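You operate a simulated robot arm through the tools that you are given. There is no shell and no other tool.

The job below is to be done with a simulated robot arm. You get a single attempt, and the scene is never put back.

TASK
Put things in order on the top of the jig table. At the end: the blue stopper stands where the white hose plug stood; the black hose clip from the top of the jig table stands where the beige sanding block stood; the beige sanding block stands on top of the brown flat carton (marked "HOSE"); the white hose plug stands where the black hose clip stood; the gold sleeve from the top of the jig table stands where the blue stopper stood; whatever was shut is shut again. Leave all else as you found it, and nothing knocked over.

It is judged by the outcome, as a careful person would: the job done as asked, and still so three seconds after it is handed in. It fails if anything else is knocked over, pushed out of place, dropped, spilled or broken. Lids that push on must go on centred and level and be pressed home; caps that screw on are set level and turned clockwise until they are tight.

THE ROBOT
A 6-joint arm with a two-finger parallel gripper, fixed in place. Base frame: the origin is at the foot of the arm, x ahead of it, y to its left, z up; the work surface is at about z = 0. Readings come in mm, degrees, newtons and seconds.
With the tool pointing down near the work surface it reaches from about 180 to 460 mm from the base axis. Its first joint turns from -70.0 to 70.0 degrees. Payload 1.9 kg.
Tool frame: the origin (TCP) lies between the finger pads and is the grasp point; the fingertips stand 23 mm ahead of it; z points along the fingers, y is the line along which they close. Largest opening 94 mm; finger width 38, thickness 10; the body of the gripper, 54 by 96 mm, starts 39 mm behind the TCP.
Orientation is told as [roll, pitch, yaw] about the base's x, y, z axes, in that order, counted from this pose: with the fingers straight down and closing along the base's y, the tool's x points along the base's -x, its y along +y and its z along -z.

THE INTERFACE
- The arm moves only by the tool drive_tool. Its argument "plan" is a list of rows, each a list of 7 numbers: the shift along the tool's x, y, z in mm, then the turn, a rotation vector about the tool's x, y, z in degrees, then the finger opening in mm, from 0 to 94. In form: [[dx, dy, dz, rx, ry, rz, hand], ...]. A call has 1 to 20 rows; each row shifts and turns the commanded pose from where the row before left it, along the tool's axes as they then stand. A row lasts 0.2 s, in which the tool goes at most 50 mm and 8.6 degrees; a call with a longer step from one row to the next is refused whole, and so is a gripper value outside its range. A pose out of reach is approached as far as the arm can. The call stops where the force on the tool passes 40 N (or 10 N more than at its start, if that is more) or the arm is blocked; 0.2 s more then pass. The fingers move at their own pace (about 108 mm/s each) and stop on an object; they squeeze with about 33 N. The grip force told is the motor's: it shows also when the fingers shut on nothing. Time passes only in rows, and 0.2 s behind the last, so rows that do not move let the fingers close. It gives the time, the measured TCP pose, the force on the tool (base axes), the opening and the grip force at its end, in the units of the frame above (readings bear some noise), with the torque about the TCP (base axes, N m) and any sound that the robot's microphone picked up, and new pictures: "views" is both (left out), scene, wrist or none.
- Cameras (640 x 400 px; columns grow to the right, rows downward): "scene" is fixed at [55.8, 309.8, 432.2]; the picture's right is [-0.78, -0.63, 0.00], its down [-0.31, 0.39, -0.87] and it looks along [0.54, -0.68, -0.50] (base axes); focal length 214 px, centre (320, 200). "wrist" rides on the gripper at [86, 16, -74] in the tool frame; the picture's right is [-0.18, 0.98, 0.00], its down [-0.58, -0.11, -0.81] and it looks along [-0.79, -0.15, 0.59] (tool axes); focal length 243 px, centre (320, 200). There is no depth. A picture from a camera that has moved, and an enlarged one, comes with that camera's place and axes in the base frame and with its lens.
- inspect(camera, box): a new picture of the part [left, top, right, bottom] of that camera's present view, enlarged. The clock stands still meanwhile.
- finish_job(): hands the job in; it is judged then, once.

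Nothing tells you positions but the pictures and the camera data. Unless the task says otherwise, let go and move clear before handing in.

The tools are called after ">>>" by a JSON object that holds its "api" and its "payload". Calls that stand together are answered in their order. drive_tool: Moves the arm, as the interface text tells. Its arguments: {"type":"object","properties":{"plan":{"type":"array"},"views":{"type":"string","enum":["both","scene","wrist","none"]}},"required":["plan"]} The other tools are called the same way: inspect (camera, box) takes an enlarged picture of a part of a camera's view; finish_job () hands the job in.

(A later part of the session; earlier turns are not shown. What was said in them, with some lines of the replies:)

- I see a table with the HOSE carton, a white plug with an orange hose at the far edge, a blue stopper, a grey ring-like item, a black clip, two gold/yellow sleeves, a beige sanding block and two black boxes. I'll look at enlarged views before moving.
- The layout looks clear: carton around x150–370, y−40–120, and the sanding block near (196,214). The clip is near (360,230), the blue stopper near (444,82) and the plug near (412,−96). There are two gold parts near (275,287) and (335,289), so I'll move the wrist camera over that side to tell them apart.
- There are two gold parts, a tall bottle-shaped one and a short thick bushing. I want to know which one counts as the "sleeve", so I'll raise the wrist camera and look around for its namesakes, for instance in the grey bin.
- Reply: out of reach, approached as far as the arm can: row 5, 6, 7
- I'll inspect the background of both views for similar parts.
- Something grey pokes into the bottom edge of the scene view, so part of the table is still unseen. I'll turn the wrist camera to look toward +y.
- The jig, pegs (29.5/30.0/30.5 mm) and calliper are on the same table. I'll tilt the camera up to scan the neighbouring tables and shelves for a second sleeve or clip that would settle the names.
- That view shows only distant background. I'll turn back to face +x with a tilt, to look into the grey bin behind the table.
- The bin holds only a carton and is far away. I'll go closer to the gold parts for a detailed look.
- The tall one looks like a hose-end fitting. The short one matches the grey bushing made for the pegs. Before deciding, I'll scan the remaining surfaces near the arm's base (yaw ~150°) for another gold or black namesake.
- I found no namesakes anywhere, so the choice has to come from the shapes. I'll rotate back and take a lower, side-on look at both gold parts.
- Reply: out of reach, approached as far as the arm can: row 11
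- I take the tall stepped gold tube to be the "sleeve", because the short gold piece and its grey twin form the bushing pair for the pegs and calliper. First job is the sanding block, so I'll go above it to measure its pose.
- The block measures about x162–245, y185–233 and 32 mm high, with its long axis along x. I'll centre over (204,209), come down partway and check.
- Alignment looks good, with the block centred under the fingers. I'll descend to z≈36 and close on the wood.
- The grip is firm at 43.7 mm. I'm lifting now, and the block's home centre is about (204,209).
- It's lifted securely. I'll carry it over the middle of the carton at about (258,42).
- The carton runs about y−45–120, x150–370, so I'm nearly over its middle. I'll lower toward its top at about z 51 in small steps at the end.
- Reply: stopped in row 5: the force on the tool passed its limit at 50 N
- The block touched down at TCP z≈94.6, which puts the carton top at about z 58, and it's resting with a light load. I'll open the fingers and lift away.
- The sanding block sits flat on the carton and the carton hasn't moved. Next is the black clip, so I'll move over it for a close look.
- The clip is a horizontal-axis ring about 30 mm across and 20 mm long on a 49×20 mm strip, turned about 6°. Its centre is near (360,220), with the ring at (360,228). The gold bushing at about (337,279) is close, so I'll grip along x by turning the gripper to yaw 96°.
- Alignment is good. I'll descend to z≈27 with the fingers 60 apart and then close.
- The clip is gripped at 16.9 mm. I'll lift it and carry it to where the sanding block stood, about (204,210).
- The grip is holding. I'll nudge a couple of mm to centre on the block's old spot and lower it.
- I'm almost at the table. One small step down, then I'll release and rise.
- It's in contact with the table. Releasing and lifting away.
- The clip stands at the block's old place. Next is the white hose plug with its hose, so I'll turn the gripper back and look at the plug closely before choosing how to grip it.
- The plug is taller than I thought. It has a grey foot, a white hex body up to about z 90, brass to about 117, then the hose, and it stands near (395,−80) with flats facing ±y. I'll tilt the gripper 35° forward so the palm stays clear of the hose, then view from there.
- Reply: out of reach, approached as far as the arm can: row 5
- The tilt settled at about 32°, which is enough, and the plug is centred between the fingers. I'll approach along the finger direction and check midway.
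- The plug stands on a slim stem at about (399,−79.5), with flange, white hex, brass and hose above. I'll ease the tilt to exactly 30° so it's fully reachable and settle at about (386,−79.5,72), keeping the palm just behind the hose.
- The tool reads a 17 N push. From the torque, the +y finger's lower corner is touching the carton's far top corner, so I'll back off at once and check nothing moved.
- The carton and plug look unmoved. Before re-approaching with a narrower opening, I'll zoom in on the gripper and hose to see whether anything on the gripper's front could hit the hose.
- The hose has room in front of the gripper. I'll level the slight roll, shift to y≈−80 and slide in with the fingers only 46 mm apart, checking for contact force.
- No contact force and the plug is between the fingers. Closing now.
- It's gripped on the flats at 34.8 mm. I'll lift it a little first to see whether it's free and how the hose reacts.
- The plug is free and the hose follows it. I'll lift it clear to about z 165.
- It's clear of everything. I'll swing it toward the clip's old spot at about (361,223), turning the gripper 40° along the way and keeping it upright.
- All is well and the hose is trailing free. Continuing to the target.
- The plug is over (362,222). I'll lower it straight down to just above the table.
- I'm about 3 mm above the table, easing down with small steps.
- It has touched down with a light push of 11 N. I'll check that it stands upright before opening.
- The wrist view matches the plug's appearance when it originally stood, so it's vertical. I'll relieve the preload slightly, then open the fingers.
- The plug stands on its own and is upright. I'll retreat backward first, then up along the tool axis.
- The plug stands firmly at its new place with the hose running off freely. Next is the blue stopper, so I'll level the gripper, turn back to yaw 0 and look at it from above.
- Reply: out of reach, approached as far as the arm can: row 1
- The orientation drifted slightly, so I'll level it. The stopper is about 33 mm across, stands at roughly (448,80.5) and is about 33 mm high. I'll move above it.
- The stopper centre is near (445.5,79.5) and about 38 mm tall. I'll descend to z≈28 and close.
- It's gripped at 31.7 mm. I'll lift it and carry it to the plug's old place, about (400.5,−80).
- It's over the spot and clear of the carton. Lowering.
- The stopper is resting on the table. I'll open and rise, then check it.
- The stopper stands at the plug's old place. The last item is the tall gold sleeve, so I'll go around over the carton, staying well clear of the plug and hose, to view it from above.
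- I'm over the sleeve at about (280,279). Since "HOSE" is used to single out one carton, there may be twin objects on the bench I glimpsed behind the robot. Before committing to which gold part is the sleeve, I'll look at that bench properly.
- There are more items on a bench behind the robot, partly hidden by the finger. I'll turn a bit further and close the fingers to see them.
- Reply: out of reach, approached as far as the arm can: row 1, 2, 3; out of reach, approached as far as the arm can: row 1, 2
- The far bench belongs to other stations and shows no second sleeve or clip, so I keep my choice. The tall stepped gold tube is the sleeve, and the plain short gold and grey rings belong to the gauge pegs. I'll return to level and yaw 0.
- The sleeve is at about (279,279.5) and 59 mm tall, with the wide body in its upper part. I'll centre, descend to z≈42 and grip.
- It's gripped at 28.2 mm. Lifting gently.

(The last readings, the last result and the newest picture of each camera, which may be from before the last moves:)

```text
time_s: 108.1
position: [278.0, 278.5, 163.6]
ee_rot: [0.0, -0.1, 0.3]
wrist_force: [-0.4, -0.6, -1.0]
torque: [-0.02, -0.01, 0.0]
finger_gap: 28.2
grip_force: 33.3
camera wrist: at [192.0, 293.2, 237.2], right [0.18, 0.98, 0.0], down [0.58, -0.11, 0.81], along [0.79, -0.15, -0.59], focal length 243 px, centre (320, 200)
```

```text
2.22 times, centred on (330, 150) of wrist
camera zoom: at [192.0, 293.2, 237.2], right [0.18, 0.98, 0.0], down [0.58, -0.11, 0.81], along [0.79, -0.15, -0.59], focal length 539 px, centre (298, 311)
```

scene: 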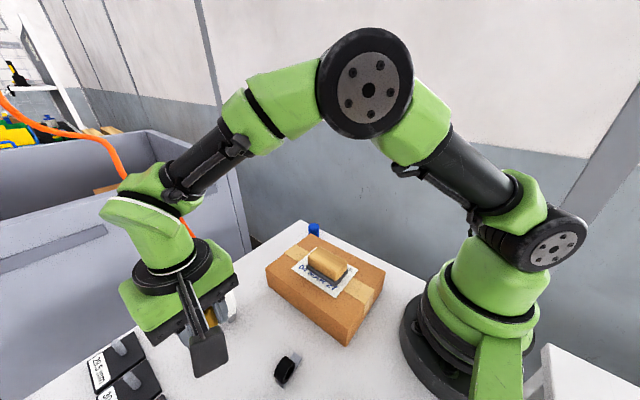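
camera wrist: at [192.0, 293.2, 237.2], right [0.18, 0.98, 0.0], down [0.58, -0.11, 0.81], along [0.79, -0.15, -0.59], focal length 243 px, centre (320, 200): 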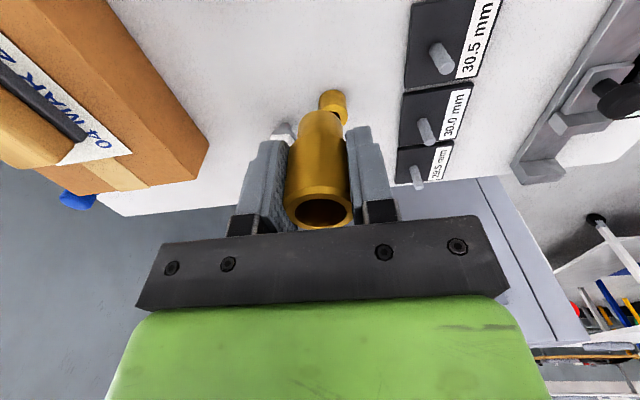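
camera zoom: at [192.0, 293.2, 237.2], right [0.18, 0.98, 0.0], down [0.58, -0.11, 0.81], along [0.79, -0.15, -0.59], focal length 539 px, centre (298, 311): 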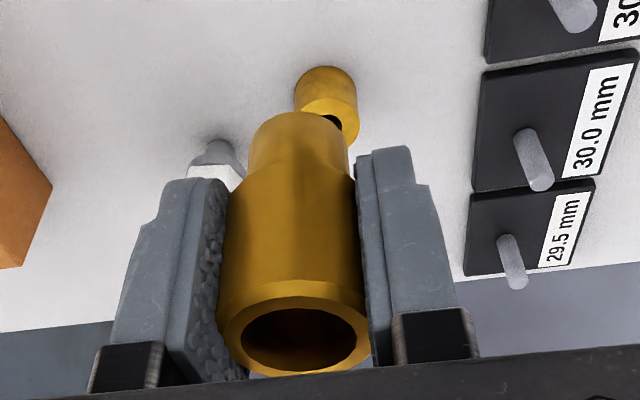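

The sleeve is secure and upright in the grip. I'll carry it around the plug, pulling back first and then across, to the stopper's old place at about (447,80).

>>> {"api": "drive_tool", "payload": {"plan": [[12, -22, 0, 0, 0, 0, 26], [12, -22, 0, 0, 0, 0, 26], [12, -22, 0, 0, 0, 0, 26], [12, -22, 0, 0, 0, 0, 26], [-14, -19.6, 0, 0, 0, 0, 26], [-14, -19.6, 0, 0, 0, 0, 26], [-14, -19.6, 0, 0, 0, 0, 26], [-14, -19.6, 0, 0, 0, 0, 26], [-14, -19.6, 0, 0, 0, 0, 26], [-24, -2.4, 0, 0, 0, 0, 26], [-24, -2.4, 0, 0, 0, 0, 26], [-24, -2.4, 0, 0, 0, 0, 26], [-24, -2.4, 0, 0, 0, 0, 26], [-24, -2.4, 0, 0, 0, 0, 26], [0, 0, 0, 0, 0, 0, 26]], "views": "both"}}

```text
time_s: 111.3
position: [421.5, 81.6, 161.9]
ee_rot: [-0.1, -0.1, 0.2]
wrist_force: [0.0, -0.5, -1.7]
torque: [0.0, 0.03, 0.04]
finger_gap: 28.2
grip_force: 32.5
camera wrist: at [335.6, 96.2, 236.5], right [0.18, 0.98, 0.0], down [0.58, -0.11, 0.81], along [0.79, -0.15, -0.59], focal length 243 px, centre (320, 200)
```

scene: 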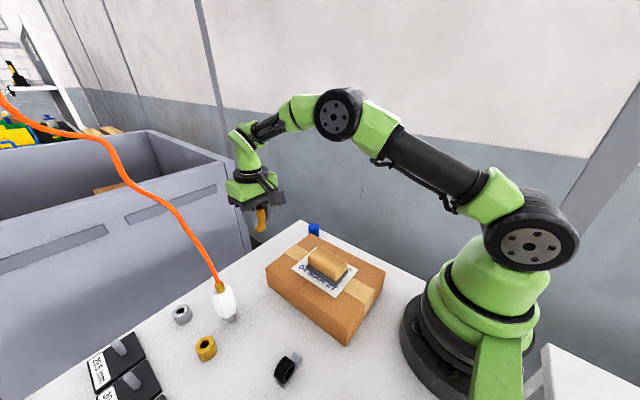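
wrist: 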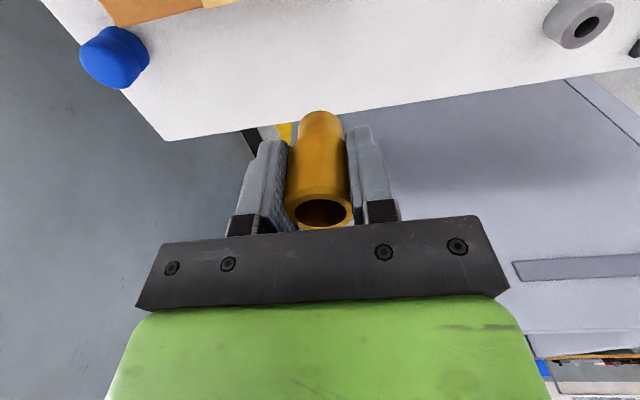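

It's over the place. I'll advance to x≈446 and lower to just above the table.

>>> {"api": "drive_tool", "payload": {"plan": [[-12, -0.7, 20, 0, 0, 0, 26], [-12.5, -0.7, 25, 0, 0, 0, 26], [0, 0, 25, 0, 0, 0, 26], [0, 0, 25, 0, 0, 0, 26], [0, 0, 13, 0, 0, 0, 26], [0, 0, 6, 0, 0, 0, 26], [0, 0, 2, 0, 0, 0, 26], [0, 0, 0, 0, 0, 0, 26]], "views": "both"}}

```text
time_s: 113.1
position: [446.4, 80.4, 47.3]
ee_rot: [0.1, -0.1, 0.2]
wrist_force: [0.2, -0.5, -0.3]
torque: [0.0, -0.01, 0.03]
finger_gap: 28.2
grip_force: 33.3
camera wrist: at [359.8, 95.5, 120.7], right [0.18, 0.98, 0.0], down [0.58, -0.11, 0.81], along [0.79, -0.15, -0.59], focal length 243 px, centre (320, 200)
```

scene: 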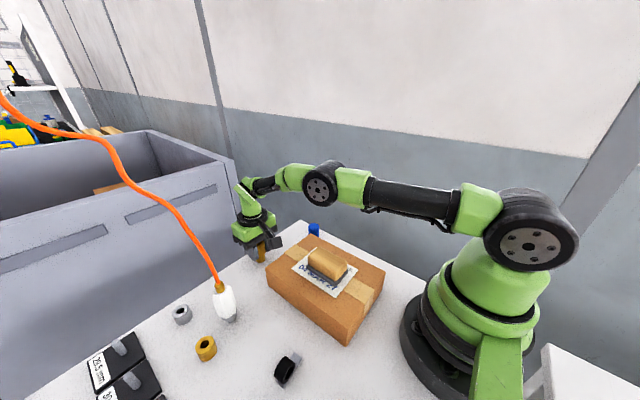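
wrist: 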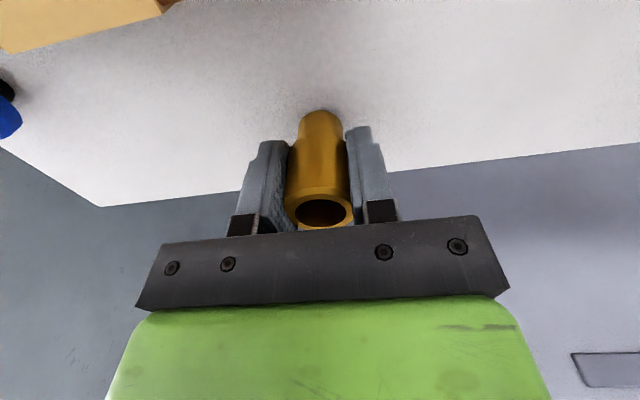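

Position is good, so I'm stepping down gently to contact.

>>> {"api": "drive_tool", "payload": {"plan": [[0, 0, 1.5, 0, 0, 0, 26], [0, 0, 1, 0, 0, 0, 26], [0, 0, 0.7, 0, 0, 0, 26], [0, 0, 0, 0, 0, 0, 26]], "views": "none"}}

```text
time_s: 114.1
position: [446.2, 79.9, 44.6]
ee_rot: [0.1, -0.1, 0.2]
wrist_force: [0.5, 0.4, -1.4]
torque: [-0.01, 0.01, -0.04]
finger_gap: 28.3
grip_force: 33.3
```

>>> {"api": "drive_tool", "payload": {"plan": [[0, 0, 0.7, 0, 0, 0, 26], [0, 0, 0.5, 0, 0, 0, 26], [0, 0, 0, 0, 0, 0, 26]], "views": "none"}}

```text
time_s: 114.9
position: [445.5, 80.5, 44.2]
ee_rot: [0.0, -0.2, 0.2]
wrist_force: [-1.7, -0.4, 4.3]
torque: [-0.09, 0.13, -0.01]
finger_gap: 28.3
grip_force: 33.3
```

It has touched down lightly at 4 N. I'll open and rise.

>>> {"api": "drive_tool", "payload": {"plan": [[0, 0, 0, 0, 0, 0, 34], [0, 0, 0, 0, 0, 0, 46], [0, 0, 0, 0, 0, 0, 46], [0, 0, -15, 0, 0, 0, 46], [0, 0, -30, 0, 0, 0, 46], [3, 0, -35, 0, 0, 0, 46], [10, 0, -35, 0, 0, 0, 46], [0, 0, 0, 0, 0, 0, 46]], "views": "both"}}

>>> {"api": "inspect", "payload": {"camera": "wrist", "box": [220, 0, 420, 160]}}

>>> {"api": "inspect", "payload": {"camera": "scene", "box": [130, 200, 450, 400]}}

```text
time_s: 116.7
position: [430.2, 78.9, 157.3]
ee_rot: [-0.1, -0.1, 0.3]
wrist_force: [-0.3, 0.2, -0.3]
torque: [-0.01, 0.02, -0.01]
finger_gap: 46.1
grip_force: 0.0
camera wrist: at [345.8, 94.9, 231.9], right [0.18, 0.98, 0.0], down [0.58, -0.11, 0.81], along [0.79, -0.15, -0.59], focal length 243 px, centre (320, 200)
```

scene: 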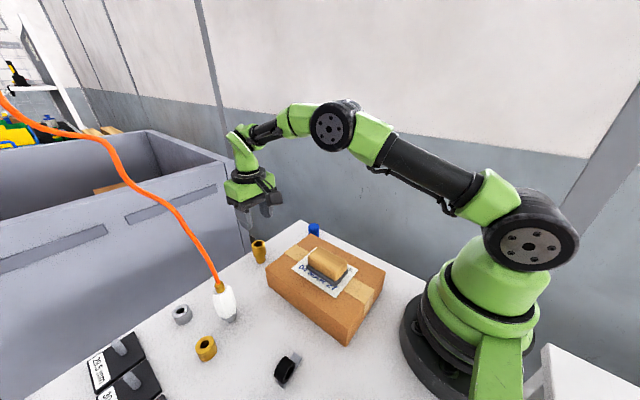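
wrist: 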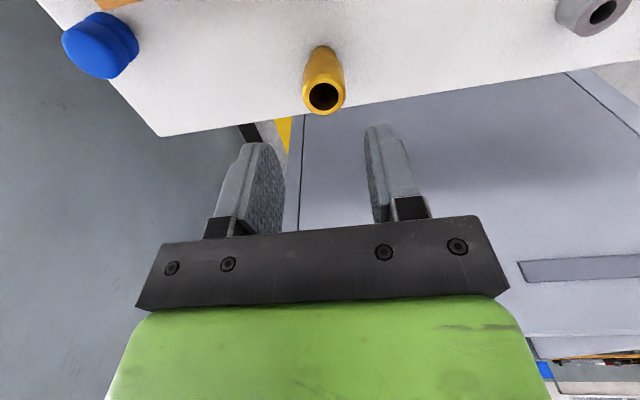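

```text
2.50 times, centred on (320, 80) of wrist
camera zoom: at [345.8, 94.9, 231.9], right [0.18, 0.98, 0.0], down [0.58, -0.11, 0.81], along [0.79, -0.15, -0.59], focal length 606 px, centre (320, 500)
```

zoom: 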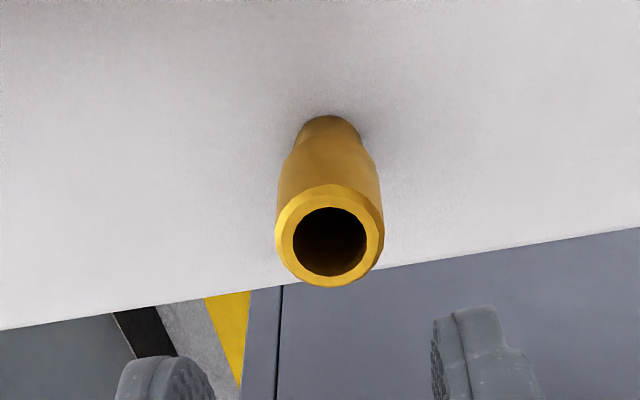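

```text
2.00 times, centred on (290, 300) of scene
camera zoom: at [55.8, 309.8, 432.2], right [-0.78, -0.63, 0.0], down [-0.31, 0.39, -0.87], along [0.54, -0.68, -0.5], focal length 429 px, centre (380, 0)
```

zoom: 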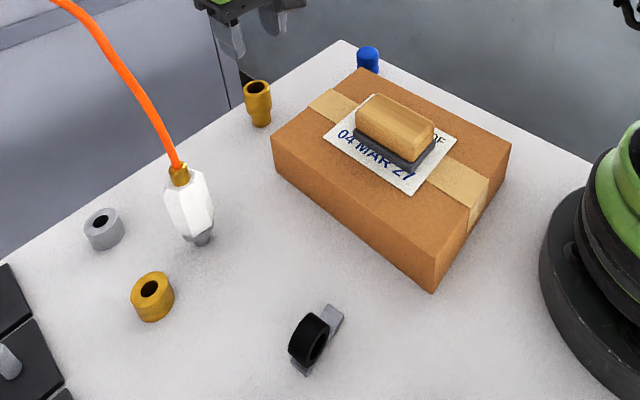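

Everything is in place, with the sleeve where the stopper stood and the other parts and carton unmoved. I'll retreat the arm to a clear height and do a last check.

>>> {"api": "drive_tool", "payload": {"plan": [[10, -5, -25, 0, 0, 0, 60], [20, -12, -30, 0, 0, 0, 70], [25, -15, -30, 0, 0, 0, 80], [25, -15, -30, 0, 0, 0, 94], [25, -15, -30, 0, 0, 0, 94], [25, -15, -30, 0, 0, 0, 94], [20, -15, -30, 0, 0, 0, 94], [0, 0, 0, 0, 0, 0, 94], [0, 0, 0, 0, 0, 0, 94]], "views": "both"}}

>>> {"api": "inspect", "payload": {"camera": "scene", "box": [130, 200, 450, 400]}}

>>> {"api": "inspect", "payload": {"camera": "scene", "box": [180, 210, 340, 330]}}

```text
time_s: 118.7
position: [283.2, -11.9, 362.1]
ee_rot: [0.0, -0.2, 0.2]
wrist_force: [0.4, 0.6, -0.5]
torque: [-0.02, 0.03, -0.02]
finger_gap: 93.6
grip_force: 0.1
camera wrist: at [196.6, 2.8, 436.6], right [0.18, 0.98, 0.0], down [0.58, -0.11, 0.81], along [0.79, -0.15, -0.59], focal length 243 px, centre (320, 200)
```

scene: 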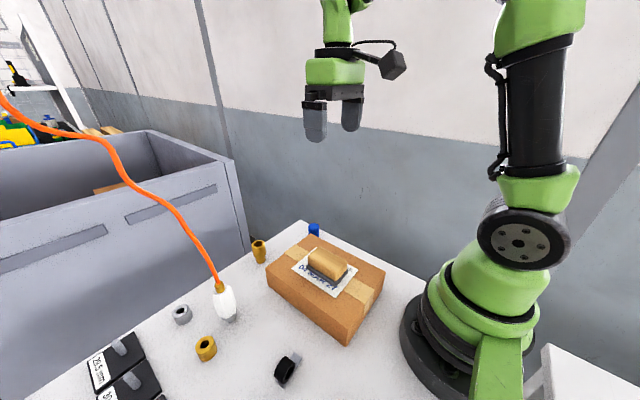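
wrist: 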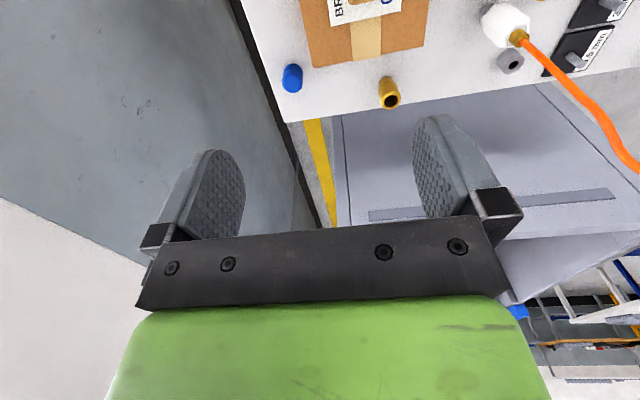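

```text
2.00 times, centred on (290, 300) of scene
camera zoom: at [55.8, 309.8, 432.2], right [-0.78, -0.63, 0.0], down [-0.31, 0.39, -0.87], along [0.54, -0.68, -0.5], focal length 429 px, centre (380, 0)
```

zoom: 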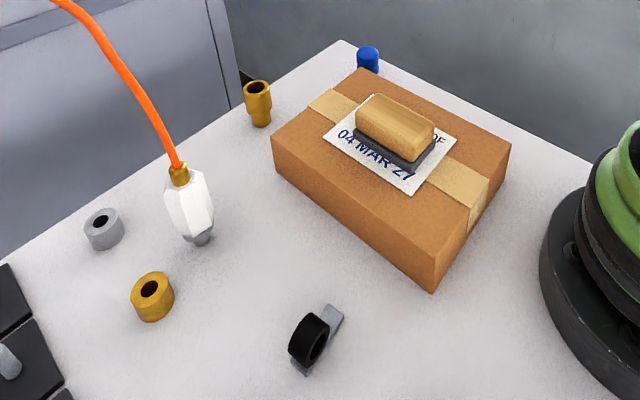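

```text
3.33 times, centred on (260, 270) of scene
camera zoom: at [55.8, 309.8, 432.2], right [-0.78, -0.63, 0.0], down [-0.31, 0.39, -0.87], along [0.54, -0.68, -0.5], focal length 715 px, centre (520, -33)
```

zoom: 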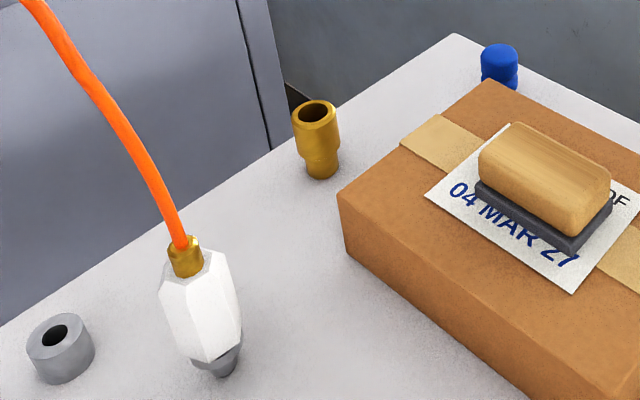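

All five items stand where asked and upright, nothing else moved, and the arm is clear. I'm handing the job in.

>>> {"api": "finish_job", "payload": {}}

```text
The job is handed in.
```

I moved all five items to the places you asked for and handed the job in. One choice was a guess: which of the two gold parts you meant by the "gold sleeve".

- **Sanding block:** it sits flat on top of the "HOSE" carton.
- **Black hose clip:** it stands where the sanding block stood.
- **White hose plug:** it stands upright where the clip stood, with its hose still attached and running free.
- **Blue stopper:** it stands where the plug stood.
- **Gold sleeve:** I took this to be the tall stepped gold tube, and it now stands where the stopper stood. I left the short gold ring alone because it matches the grey ring and fits the gauge pegs. I found no second sleeve anywhere to settle it.

A finger briefly pressed on a corner of the carton while I was reaching for the plug. I backed off, and later views showed no shift. In the last view everything was upright and nothing else on the table had moved. I opened nothing, so there was nothing to shut again.
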